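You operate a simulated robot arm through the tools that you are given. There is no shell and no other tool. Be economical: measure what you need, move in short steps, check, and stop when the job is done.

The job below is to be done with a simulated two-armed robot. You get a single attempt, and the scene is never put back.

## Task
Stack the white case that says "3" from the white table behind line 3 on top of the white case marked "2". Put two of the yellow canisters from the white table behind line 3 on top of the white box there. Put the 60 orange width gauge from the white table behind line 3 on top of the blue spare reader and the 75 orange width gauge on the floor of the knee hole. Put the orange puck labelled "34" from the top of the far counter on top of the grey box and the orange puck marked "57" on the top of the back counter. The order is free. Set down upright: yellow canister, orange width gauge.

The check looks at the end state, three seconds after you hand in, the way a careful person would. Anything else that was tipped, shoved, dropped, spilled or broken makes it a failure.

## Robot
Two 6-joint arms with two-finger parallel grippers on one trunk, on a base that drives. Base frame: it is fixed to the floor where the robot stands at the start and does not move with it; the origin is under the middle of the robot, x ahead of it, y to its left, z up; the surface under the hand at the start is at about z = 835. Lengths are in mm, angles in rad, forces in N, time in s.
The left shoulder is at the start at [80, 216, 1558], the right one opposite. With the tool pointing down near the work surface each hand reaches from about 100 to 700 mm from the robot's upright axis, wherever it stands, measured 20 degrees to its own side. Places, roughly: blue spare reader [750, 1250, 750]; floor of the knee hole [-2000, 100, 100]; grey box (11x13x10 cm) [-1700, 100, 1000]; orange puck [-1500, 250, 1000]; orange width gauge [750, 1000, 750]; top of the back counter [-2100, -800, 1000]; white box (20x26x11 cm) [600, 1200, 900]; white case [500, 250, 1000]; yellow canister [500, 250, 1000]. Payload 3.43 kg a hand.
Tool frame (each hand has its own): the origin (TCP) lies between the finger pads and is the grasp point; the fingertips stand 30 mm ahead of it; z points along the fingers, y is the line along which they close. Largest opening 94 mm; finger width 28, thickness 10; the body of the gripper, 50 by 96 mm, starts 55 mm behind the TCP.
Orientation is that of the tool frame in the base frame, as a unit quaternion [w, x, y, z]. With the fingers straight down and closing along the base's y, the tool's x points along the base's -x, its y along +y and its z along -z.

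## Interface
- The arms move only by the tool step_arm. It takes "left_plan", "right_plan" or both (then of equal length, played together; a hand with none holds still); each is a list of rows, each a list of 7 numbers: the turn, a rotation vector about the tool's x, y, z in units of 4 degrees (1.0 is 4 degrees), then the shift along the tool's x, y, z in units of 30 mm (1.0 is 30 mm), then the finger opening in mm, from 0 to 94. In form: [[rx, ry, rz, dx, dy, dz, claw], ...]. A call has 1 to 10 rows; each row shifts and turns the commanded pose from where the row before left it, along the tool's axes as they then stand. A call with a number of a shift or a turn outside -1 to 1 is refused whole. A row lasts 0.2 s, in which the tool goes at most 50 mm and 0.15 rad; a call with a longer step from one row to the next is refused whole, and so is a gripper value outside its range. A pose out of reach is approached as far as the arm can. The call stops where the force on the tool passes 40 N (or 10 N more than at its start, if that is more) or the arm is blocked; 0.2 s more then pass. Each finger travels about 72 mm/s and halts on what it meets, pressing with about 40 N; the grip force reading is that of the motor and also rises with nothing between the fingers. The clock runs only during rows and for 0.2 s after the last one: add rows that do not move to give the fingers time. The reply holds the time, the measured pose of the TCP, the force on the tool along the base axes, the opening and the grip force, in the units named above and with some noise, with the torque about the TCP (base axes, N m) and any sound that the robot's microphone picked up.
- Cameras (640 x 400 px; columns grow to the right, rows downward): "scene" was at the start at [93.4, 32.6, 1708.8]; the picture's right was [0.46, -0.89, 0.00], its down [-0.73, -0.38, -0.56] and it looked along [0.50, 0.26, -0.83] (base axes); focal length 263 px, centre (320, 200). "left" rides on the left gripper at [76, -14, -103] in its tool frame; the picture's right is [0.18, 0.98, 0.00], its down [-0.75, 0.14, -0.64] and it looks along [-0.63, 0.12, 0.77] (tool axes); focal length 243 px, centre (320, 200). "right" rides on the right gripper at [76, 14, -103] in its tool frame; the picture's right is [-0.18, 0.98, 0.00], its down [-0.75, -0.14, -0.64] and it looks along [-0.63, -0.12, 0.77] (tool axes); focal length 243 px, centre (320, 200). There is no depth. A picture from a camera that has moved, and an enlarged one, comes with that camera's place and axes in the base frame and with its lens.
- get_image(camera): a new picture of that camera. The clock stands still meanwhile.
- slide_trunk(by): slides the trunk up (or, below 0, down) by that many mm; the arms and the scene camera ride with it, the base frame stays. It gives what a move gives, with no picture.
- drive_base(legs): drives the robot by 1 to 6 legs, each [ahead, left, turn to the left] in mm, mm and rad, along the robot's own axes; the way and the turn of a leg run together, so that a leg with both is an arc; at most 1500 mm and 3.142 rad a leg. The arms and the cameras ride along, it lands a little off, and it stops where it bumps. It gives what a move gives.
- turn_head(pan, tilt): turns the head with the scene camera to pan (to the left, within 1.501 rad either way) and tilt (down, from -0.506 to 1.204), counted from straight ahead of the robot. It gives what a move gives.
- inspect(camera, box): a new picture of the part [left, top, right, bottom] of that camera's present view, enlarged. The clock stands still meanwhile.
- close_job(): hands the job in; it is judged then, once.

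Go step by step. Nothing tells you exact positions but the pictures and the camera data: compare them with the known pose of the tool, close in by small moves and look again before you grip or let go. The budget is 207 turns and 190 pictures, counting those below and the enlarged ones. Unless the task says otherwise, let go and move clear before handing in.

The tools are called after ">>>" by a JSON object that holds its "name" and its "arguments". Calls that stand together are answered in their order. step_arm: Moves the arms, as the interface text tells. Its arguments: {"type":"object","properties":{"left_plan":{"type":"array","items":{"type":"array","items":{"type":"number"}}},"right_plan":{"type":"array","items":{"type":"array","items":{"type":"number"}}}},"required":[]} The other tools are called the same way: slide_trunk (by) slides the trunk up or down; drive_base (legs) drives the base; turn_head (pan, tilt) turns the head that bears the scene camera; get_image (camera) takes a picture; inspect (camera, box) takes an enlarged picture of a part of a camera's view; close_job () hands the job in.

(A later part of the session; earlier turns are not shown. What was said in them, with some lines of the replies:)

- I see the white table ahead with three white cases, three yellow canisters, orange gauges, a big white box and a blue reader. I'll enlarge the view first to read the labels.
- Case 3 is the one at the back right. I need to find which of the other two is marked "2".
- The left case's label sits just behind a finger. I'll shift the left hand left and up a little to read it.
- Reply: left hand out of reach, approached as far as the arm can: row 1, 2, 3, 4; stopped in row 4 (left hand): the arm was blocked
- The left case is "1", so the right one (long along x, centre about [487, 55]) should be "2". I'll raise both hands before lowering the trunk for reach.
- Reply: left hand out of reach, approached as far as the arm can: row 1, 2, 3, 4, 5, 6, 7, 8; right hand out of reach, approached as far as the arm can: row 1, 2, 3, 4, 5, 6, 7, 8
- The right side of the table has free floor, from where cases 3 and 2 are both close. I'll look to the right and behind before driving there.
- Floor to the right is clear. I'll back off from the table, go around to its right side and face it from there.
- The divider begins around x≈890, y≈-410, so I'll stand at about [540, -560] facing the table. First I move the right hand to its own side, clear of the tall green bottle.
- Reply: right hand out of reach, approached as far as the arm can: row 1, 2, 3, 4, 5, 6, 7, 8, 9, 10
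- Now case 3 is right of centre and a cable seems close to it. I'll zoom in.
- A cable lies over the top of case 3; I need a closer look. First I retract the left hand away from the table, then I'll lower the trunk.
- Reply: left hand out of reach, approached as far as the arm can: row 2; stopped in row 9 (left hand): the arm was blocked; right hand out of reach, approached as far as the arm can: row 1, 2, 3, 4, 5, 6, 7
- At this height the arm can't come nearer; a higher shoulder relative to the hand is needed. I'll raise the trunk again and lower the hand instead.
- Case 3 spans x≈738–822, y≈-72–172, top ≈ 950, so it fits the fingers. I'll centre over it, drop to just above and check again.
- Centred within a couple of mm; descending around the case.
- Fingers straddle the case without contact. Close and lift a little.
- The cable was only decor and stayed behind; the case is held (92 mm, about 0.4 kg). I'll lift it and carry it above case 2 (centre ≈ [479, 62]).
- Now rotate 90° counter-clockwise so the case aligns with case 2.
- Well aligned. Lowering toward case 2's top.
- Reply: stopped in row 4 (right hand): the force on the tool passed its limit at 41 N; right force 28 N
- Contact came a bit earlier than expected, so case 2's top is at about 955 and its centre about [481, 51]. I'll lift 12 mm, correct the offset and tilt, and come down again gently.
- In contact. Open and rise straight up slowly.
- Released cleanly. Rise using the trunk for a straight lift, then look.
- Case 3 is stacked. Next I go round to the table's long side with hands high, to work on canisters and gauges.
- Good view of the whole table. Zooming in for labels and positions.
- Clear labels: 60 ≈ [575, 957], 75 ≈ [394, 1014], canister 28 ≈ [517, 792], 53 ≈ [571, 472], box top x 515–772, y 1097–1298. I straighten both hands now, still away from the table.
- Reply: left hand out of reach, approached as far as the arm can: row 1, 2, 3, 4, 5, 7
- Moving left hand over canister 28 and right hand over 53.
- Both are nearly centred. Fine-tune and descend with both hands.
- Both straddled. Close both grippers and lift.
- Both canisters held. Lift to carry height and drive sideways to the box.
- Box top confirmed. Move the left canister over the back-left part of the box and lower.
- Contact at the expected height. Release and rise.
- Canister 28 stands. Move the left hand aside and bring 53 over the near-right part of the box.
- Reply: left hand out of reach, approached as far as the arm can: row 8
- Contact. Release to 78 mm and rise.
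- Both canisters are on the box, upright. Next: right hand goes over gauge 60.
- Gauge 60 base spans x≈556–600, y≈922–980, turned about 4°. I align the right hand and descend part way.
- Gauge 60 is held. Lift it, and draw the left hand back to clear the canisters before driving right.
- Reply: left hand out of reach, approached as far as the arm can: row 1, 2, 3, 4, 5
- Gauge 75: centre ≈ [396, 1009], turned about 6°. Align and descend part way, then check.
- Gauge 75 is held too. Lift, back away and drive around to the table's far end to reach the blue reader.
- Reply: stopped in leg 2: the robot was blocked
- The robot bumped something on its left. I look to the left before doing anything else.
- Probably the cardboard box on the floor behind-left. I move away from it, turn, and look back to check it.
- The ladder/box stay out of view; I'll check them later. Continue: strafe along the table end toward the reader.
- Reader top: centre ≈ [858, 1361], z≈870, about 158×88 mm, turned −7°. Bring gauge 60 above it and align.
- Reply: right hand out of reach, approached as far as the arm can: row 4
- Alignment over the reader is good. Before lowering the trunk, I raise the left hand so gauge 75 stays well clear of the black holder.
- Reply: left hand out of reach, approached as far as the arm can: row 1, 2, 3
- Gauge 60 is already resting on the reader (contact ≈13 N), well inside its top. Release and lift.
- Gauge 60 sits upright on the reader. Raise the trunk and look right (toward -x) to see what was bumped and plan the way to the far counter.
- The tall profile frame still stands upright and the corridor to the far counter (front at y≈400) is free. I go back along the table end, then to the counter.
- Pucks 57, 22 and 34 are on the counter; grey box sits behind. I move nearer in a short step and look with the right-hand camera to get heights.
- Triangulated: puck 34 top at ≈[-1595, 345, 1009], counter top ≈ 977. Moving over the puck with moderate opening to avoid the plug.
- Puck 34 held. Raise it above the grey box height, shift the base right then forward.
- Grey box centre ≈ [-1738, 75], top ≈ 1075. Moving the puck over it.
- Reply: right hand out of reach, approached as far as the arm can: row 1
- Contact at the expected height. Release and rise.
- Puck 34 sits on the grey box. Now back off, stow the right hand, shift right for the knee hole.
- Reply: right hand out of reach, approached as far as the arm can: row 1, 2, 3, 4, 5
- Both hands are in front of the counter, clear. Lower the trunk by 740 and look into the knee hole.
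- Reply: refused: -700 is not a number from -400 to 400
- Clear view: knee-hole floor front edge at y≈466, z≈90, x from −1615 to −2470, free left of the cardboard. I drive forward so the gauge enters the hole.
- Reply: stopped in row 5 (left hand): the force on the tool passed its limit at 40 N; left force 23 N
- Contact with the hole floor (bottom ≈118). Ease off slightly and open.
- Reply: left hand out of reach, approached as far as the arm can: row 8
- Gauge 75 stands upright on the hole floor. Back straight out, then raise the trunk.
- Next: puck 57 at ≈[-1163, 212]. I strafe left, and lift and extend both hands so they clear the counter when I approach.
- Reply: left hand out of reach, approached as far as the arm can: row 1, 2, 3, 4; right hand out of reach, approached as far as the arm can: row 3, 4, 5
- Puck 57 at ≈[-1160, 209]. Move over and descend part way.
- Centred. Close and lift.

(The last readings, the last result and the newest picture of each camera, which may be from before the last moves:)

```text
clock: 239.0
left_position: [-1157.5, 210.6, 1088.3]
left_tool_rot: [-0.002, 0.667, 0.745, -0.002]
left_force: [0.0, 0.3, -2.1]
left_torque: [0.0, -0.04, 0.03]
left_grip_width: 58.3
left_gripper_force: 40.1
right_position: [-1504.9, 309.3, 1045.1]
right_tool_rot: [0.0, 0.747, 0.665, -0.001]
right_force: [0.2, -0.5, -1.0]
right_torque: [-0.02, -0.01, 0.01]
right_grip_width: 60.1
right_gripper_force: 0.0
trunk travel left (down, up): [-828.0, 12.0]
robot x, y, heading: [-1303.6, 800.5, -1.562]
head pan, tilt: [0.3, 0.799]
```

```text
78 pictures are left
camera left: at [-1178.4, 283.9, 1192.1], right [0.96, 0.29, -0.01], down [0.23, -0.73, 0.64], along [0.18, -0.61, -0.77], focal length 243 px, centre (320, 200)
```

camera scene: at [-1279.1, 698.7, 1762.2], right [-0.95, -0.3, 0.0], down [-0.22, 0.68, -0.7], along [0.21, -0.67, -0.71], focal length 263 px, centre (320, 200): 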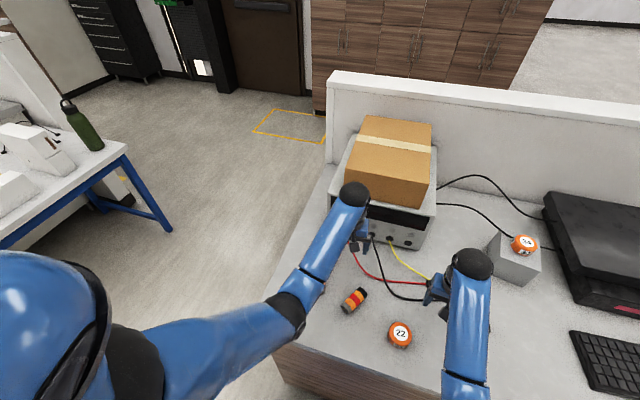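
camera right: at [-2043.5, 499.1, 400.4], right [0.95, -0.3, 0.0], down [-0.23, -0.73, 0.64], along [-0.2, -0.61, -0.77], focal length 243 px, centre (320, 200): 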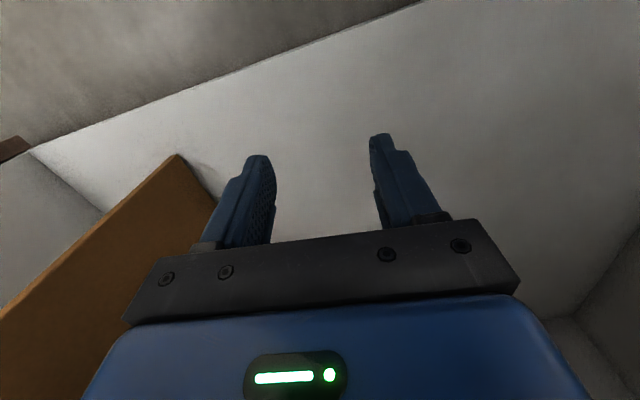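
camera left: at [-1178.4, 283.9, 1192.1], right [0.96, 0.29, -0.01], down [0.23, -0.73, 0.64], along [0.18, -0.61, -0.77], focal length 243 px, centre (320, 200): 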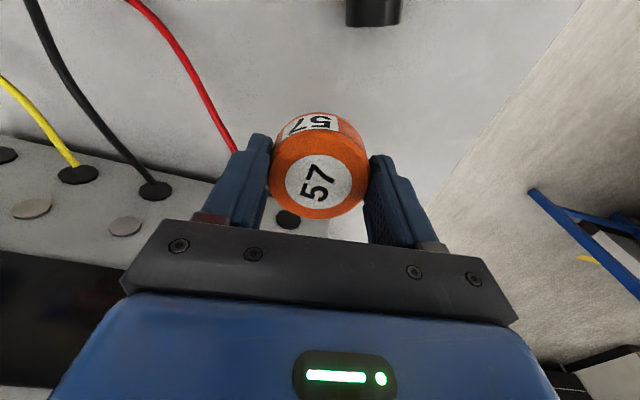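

Puck 57 held. Back off and drive through the gap between the tables round to the back counter.

>>> {"name": "drive_base", "arguments": {"legs": [[-420, 0, 0], [0, 900, -0.009], [1450, 0, 0], [1300, 0, 0]]}}

>>> {"name": "turn_head", "arguments": {"pan": -1.3, "tilt": 0.5}}

>>> {"name": "get_image", "arguments": {"camera": "scene"}}

```text
clock: 258.8
left_position: [-266.8, -2109.4, 1088.7]
left_tool_rot: [-0.001, 0.665, 0.747, -0.003]
left_force: [0.5, 0.5, -1.3]
left_torque: [0.05, 0.01, -0.01]
left_grip_width: 58.3
left_gripper_force: 40.7
right_position: [-615.7, -2012.0, 1045.3]
right_tool_rot: [0.0, 0.746, 0.666, 0.0]
right_force: [-0.9, 0.5, 0.2]
right_torque: [-0.04, 0.0, -0.02]
right_grip_width: 59.9
right_gripper_force: 0.1
trunk travel left (down, up): [-828.0, 12.0]
robot x, y, heading: [-418.5, -1518.7, -1.557]
head pan, tilt: [0.3, 0.799]
```

```text
clock: 260.5
left_position: [-266.3, -2109.8, 1088.7]
left_tool_rot: [-0.002, 0.664, 0.747, -0.002]
left_force: [0.5, -0.2, -0.7]
left_torque: [0.02, -0.03, 0.01]
left_grip_width: 58.5
left_gripper_force: 39.8
right_position: [-615.5, -2011.9, 1045.7]
right_tool_rot: [0.0, 0.745, 0.667, -0.001]
right_force: [1.0, 0.3, -1.1]
right_torque: [0.03, 0.0, -0.01]
right_grip_width: 60.0
right_gripper_force: 0.0
trunk travel left (down, up): [-828.0, 12.0]
robot x, y, heading: [-419.8, -1517.9, -1.557]
head pan, tilt: [-1.3, 0.499]
```

```text
77 pictures are left
camera scene: at [-504.2, -1575.7, 1787.8], right [-0.28, 0.96, 0.0], down [0.46, 0.13, -0.88], along [-0.84, -0.25, -0.48], focal length 263 px, centre (320, 200)
```

scene: 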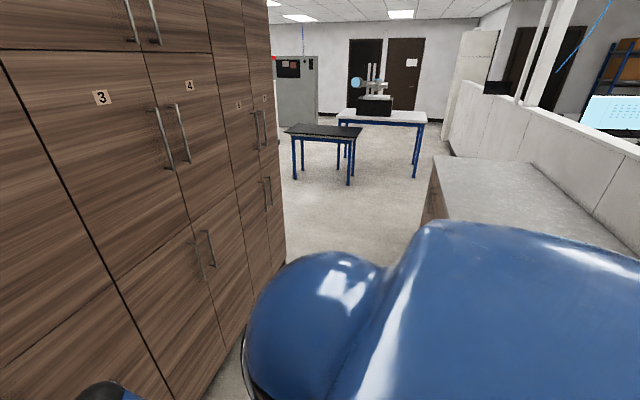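

The back counter is on my right (top z≈977, y −460…−1230). I turn to face −x and look at its near end.

>>> {"name": "drive_base", "arguments": {"legs": [[0, 0, -1.585], [-100, -640, 0]]}}

>>> {"name": "turn_head", "arguments": {"pan": 0.0, "tilt": 0.7}}

>>> {"name": "get_image", "arguments": {"camera": "scene"}}

```text
clock: 267.9
left_position: [-921.1, -1027.8, 1088.0]
left_tool_rot: [-0.004, 0.998, 0.068, 0.0]
left_force: [-0.1, 0.1, -1.1]
left_torque: [0.04, -0.01, 0.0]
left_grip_width: 58.4
left_gripper_force: 40.0
right_position: [-832.2, -676.8, 1046.2]
right_tool_rot: [-0.002, 0.999, -0.047, -0.001]
right_force: [1.2, 0.0, -0.6]
right_torque: [-0.01, 0.02, 0.0]
right_grip_width: 60.3
right_gripper_force: 0.1
trunk travel left (down, up): [-828.0, 12.0]
robot x, y, heading: [-333.4, -864.4, -3.109]
head pan, tilt: [-1.3, 0.499]
```

```text
clock: 269.4
left_position: [-920.5, -1026.1, 1087.1]
left_tool_rot: [-0.003, 0.998, 0.069, 0.0]
left_force: [0.1, 0.0, 0.1]
left_torque: [0.02, 0.01, 0.03]
left_grip_width: 58.3
left_gripper_force: 39.8
right_position: [-830.5, -675.8, 1045.5]
right_tool_rot: [-0.001, 0.999, -0.046, -0.001]
right_force: [-0.4, 0.8, 0.3]
right_torque: [0.0, -0.01, -0.03]
right_grip_width: 60.1
right_gripper_force: 0.2
trunk travel left (down, up): [-828.0, 12.0]
robot x, y, heading: [-332.2, -864.3, -3.111]
head pan, tilt: [0.0, 0.7]
```

```text
76 pictures are left
camera scene: at [-449.3, -868.2, 1770.1], right [-0.03, 1.0, 0.0], down [0.64, 0.02, -0.76], along [-0.76, -0.02, -0.64], focal length 263 px, centre (320, 200)
```

scene: 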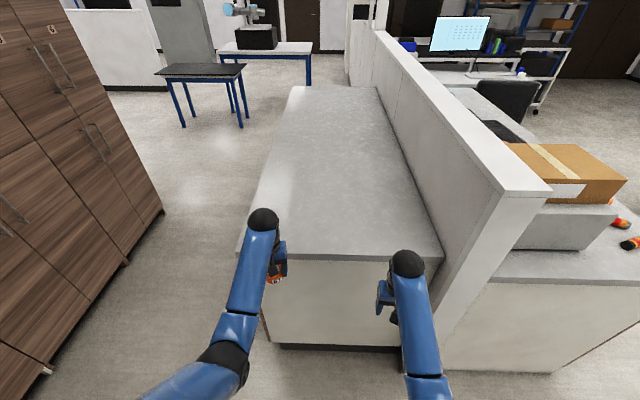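

The back counter is empty and clear. Drive ahead so the left hand is over it.

>>> {"name": "drive_base", "arguments": {"legs": [[360, 0, -0.03]]}}

>>> {"name": "get_image", "arguments": {"camera": "scene"}}

>>> {"name": "get_image", "arguments": {"camera": "left"}}

```text
clock: 271.7
left_position: [-1284.4, -1016.9, 1088.7]
left_tool_rot: [-0.002, 0.999, 0.054, -0.002]
left_force: [0.5, -0.5, -0.3]
left_torque: [-0.04, 0.04, 0.0]
left_grip_width: 58.4
left_gripper_force: 39.5
right_position: [-1184.4, -669.0, 1045.9]
right_tool_rot: [-0.001, 0.998, -0.06, -0.002]
right_force: [0.2, 0.7, -0.7]
right_torque: [-0.01, 0.01, 0.01]
right_grip_width: 60.2
right_gripper_force: 0.1
trunk travel left (down, up): [-828.0, 12.0]
robot x, y, heading: [-693.1, -868.9, -3.136]
head pan, tilt: [0.0, 0.7]
```

```text
75 pictures are left
camera scene: at [-806.9, -871.9, 1770.4], right [-0.01, 1.0, 0.0], down [0.64, 0.0, -0.77], along [-0.77, 0.0, -0.64], focal length 263 px, centre (320, 200)
```

scene: 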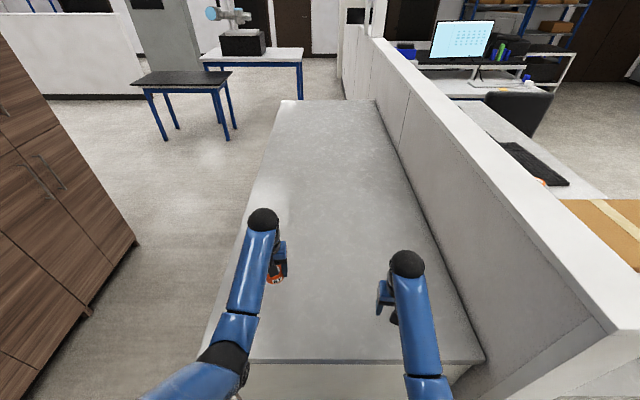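

```text
74 pictures are left
camera left: at [-1209.3, -996.1, 1193.2], right [0.29, -0.96, -0.01], down [-0.73, -0.23, 0.64], along [-0.62, -0.18, -0.77], focal length 243 px, centre (320, 200)
```

left: 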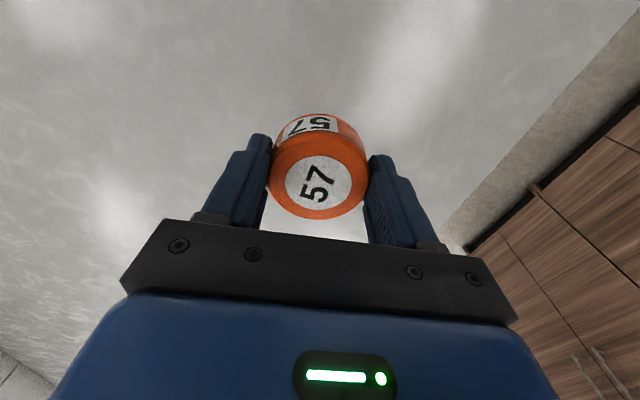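

>>> {"name": "step_arm", "arguments": {"left_plan": [[0, 0, 0, 0, -0.7, 0, 30], [0, 0, 0, 0, -0.7, 0, 30], [0, 0, 0, 0, 0, 0.7, 30], [0, 0, 0, 0, 0, 0.7, 30], [0, 0, 0, 0, 0, 0.7, 30], [0, 0, 0, 0, 0, 0, 30]]}}

>>> {"name": "get_image", "arguments": {"camera": "left"}}

```text
clock: 273.1
left_position: [-1291.5, -974.5, 1025.8]
left_tool_rot: [-0.003, 0.999, 0.054, 0.0]
left_force: [-0.4, 0.3, -1.0]
left_torque: [0.03, 0.02, -0.01]
left_grip_width: 58.4
left_gripper_force: 40.2
right_position: [-1186.4, -668.1, 1046.1]
right_tool_rot: [-0.001, 0.998, -0.06, -0.001]
right_force: [-0.2, 0.1, -0.2]
right_torque: [0.0, 0.01, -0.01]
right_grip_width: 60.1
right_gripper_force: 0.0
trunk travel left (down, up): [-828.0, 12.0]
robot x, y, heading: [-693.9, -874.8, -3.14]
head pan, tilt: [0.0, 0.7]
```

```text
73 pictures are left
camera left: at [-1216.4, -953.5, 1128.8], right [0.29, -0.96, -0.01], down [-0.73, -0.23, 0.64], along [-0.62, -0.18, -0.77], focal length 243 px, centre (320, 200)
```

left: 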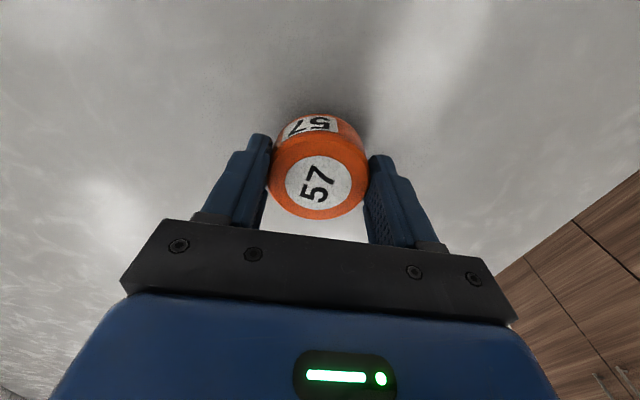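

>>> {"name": "step_arm", "arguments": {"left_plan": [[0, 0, 0, 0, 0, 0.15, 30], [0, 0, 0, 0, 0, 0.15, 30], [0, 0, 0, 0, 0, 0.1, 30], [0, 0, 0, 0, 0, 0, 30]]}}

```text
clock: 274.1
left_position: [-1290.7, -974.4, 1012.4]
left_tool_rot: [-0.002, 0.999, 0.054, 0.0]
left_force: [0.0, -0.1, -0.2]
left_torque: [0.02, -0.01, -0.02]
left_grip_width: 58.2
left_gripper_force: 39.9
right_position: [-1186.7, -668.2, 1044.8]
right_tool_rot: [-0.001, 0.998, -0.061, 0.0]
right_force: [-0.3, 0.3, 0.9]
right_torque: [-0.02, 0.03, -0.01]
right_grip_width: 60.2
right_gripper_force: 0.0
trunk travel left (down, up): [-828.0, 12.0]
robot x, y, heading: [-698.7, -870.3, -3.138]
head pan, tilt: [0.0, 0.7]
```

>>> {"name": "step_arm", "arguments": {"left_plan": [[0, 0, 0, 0, 0, 0.08, 30], [0, 0, 0, 0, 0, 0.07, 30], [0, 0, 0, 0, 0, 0, 30]]}}

```text
clock: 274.9
left_position: [-1290.8, -974.1, 1011.7]
left_tool_rot: [-0.003, 0.999, 0.054, -0.003]
left_force: [-0.9, -0.5, 8.4]
left_torque: [-0.22, -0.03, -0.04]
left_grip_width: 58.3
left_gripper_force: 39.8
right_position: [-1186.8, -669.1, 1044.2]
right_tool_rot: [-0.001, 0.998, -0.06, -0.001]
right_force: [-0.3, -0.2, 0.1]
right_torque: [0.03, -0.01, 0.0]
right_grip_width: 59.9
right_gripper_force: 0.1
trunk travel left (down, up): [-828.0, 12.0]
robot x, y, heading: [-695.7, -873.9, -3.134]
head pan, tilt: [0.0, 0.7]
```

Contact. Release and lift.

>>> {"name": "step_arm", "arguments": {"left_plan": [[0, 0, 0, 0, 0, 0, 66], [0, 0, 0, 0, 0, 0, 80], [0, 0, 0, 0, 0, 0, 84], [0, 0, 0, 0, 0, -0.3, 84], [0, 0, 0, 0, 0, -0.8, 84], [0, 0, 0, 0, 0, -0.9, 84], [0, 0, 0, 0, 0, -0.6, 84]]}}

>>> {"name": "get_image", "arguments": {"camera": "left"}}

```text
clock: 276.5
left_position: [-1292.0, -973.9, 1087.7]
left_tool_rot: [-0.002, 0.999, 0.054, 0.0]
left_force: [0.2, -0.2, 0.5]
left_torque: [0.0, 0.0, 0.01]
left_grip_width: 83.9
left_gripper_force: 0.0
right_position: [-1187.0, -668.2, 1044.9]
right_tool_rot: [-0.001, 0.998, -0.06, 0.0]
right_force: [-0.9, -0.6, -0.1]
right_torque: [0.0, 0.0, 0.04]
right_grip_width: 59.9
right_gripper_force: 0.1
trunk travel left (down, up): [-828.0, 12.0]
robot x, y, heading: [-693.4, -869.7, -3.134]
head pan, tilt: [0.0, 0.7]
```

```text
72 pictures are left
camera left: at [-1217.2, -953.3, 1191.0], right [0.29, -0.96, -0.01], down [-0.73, -0.23, 0.64], along [-0.61, -0.18, -0.77], focal length 243 px, centre (320, 200)
```

left: 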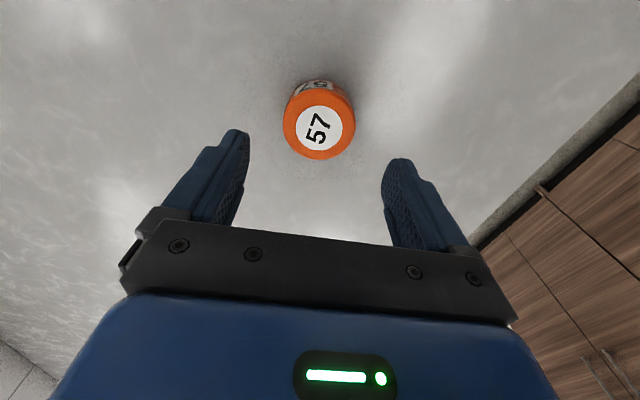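

All items are placed. Back off and take a last look toward the spot I bumped earlier and the table.

>>> {"name": "drive_base", "arguments": {"legs": [[-400, 0, 0], [0, 0, -1.57]]}}

>>> {"name": "turn_head", "arguments": {"pan": 0.0, "tilt": 0.4}}

>>> {"name": "get_image", "arguments": {"camera": "scene"}}

>>> {"name": "inspect", "arguments": {"camera": "scene", "box": [200, 80, 480, 240]}}

```text
clock: 282.9
left_position: [-393.7, -271.9, 1087.4]
left_tool_rot: [-0.002, 0.744, -0.668, 0.002]
left_force: [0.0, -0.2, -0.6]
left_torque: [0.02, -0.01, 0.02]
left_grip_width: 84.2
left_gripper_force: 0.0
right_position: [-88.8, -376.6, 1044.9]
right_tool_rot: [0.001, -0.664, 0.748, 0.0]
right_force: [0.7, 0.2, 0.5]
right_torque: [0.0, -0.02, -0.03]
right_grip_width: 60.0
right_gripper_force: 0.0
trunk travel left (down, up): [-828.0, 12.0]
robot x, y, heading: [-293.3, -864.3, 1.577]
head pan, tilt: [0.0, 0.7]
```

```text
clock: 283.7
left_position: [-394.9, -272.3, 1086.7]
left_tool_rot: [-0.002, 0.744, -0.668, 0.002]
left_force: [-0.4, -0.3, 0.6]
left_torque: [0.0, -0.03, 0.0]
left_grip_width: 84.0
left_gripper_force: 0.0
right_position: [-88.1, -377.7, 1045.2]
right_tool_rot: [0.002, -0.663, 0.748, 0.0]
right_force: [-0.3, 0.9, 0.3]
right_torque: [0.0, 0.0, 0.01]
right_grip_width: 60.1
right_gripper_force: 0.2
trunk travel left (down, up): [-828.0, 12.0]
robot x, y, heading: [-290.1, -864.3, 1.572]
head pan, tilt: [0.0, 0.4]
```

```text
71 pictures are left
camera scene: at [-292.2, -746.0, 1796.9], right [1.0, 0.0, 0.0], down [0.0, -0.39, -0.92], along [0.0, 0.92, -0.39], focal length 263 px, centre (320, 200)
```

scene: 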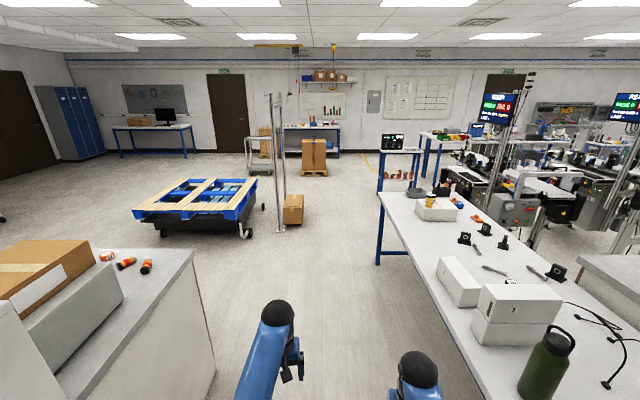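

```text
2.29 times, centred on (340, 160) of scene
camera zoom: at [-292.2, -746.0, 1796.9], right [1.0, 0.0, 0.0], down [0.0, -0.39, -0.92], along [0.0, 0.92, -0.39], focal length 600 px, centre (274, 291)
```

zoom: 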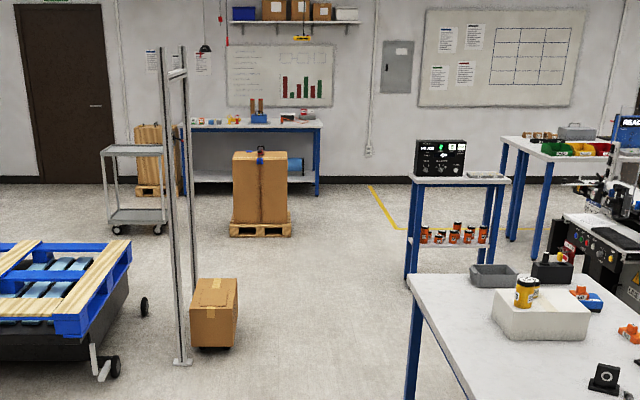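

Everything stands where it should; the cardboard box and frame are unmoved, hands are free and clear. Handing in.

>>> {"name": "close_job", "arguments": {}}

```text
The job is handed in.
```

I placed all the items and handed the job in. No result of the check has come back yet.

- **Cases:** Case 3 is stacked on the case I took as "2". I never saw its label, but the other two read "1" and "3".
- **Canisters:** 28 and 53 stand upright on the white box.
- **Gauges:** The 60 stands upright on the blue spare reader, and the 75 stands upright on the floor of the knee hole.
- **Pucks:** 34 is on the grey box, and 57 is on the top of the back counter.

While driving, the robot bumped something on its left and stopped. In the last picture the cardboard box and metal frame there stood where I had measured them earlier.
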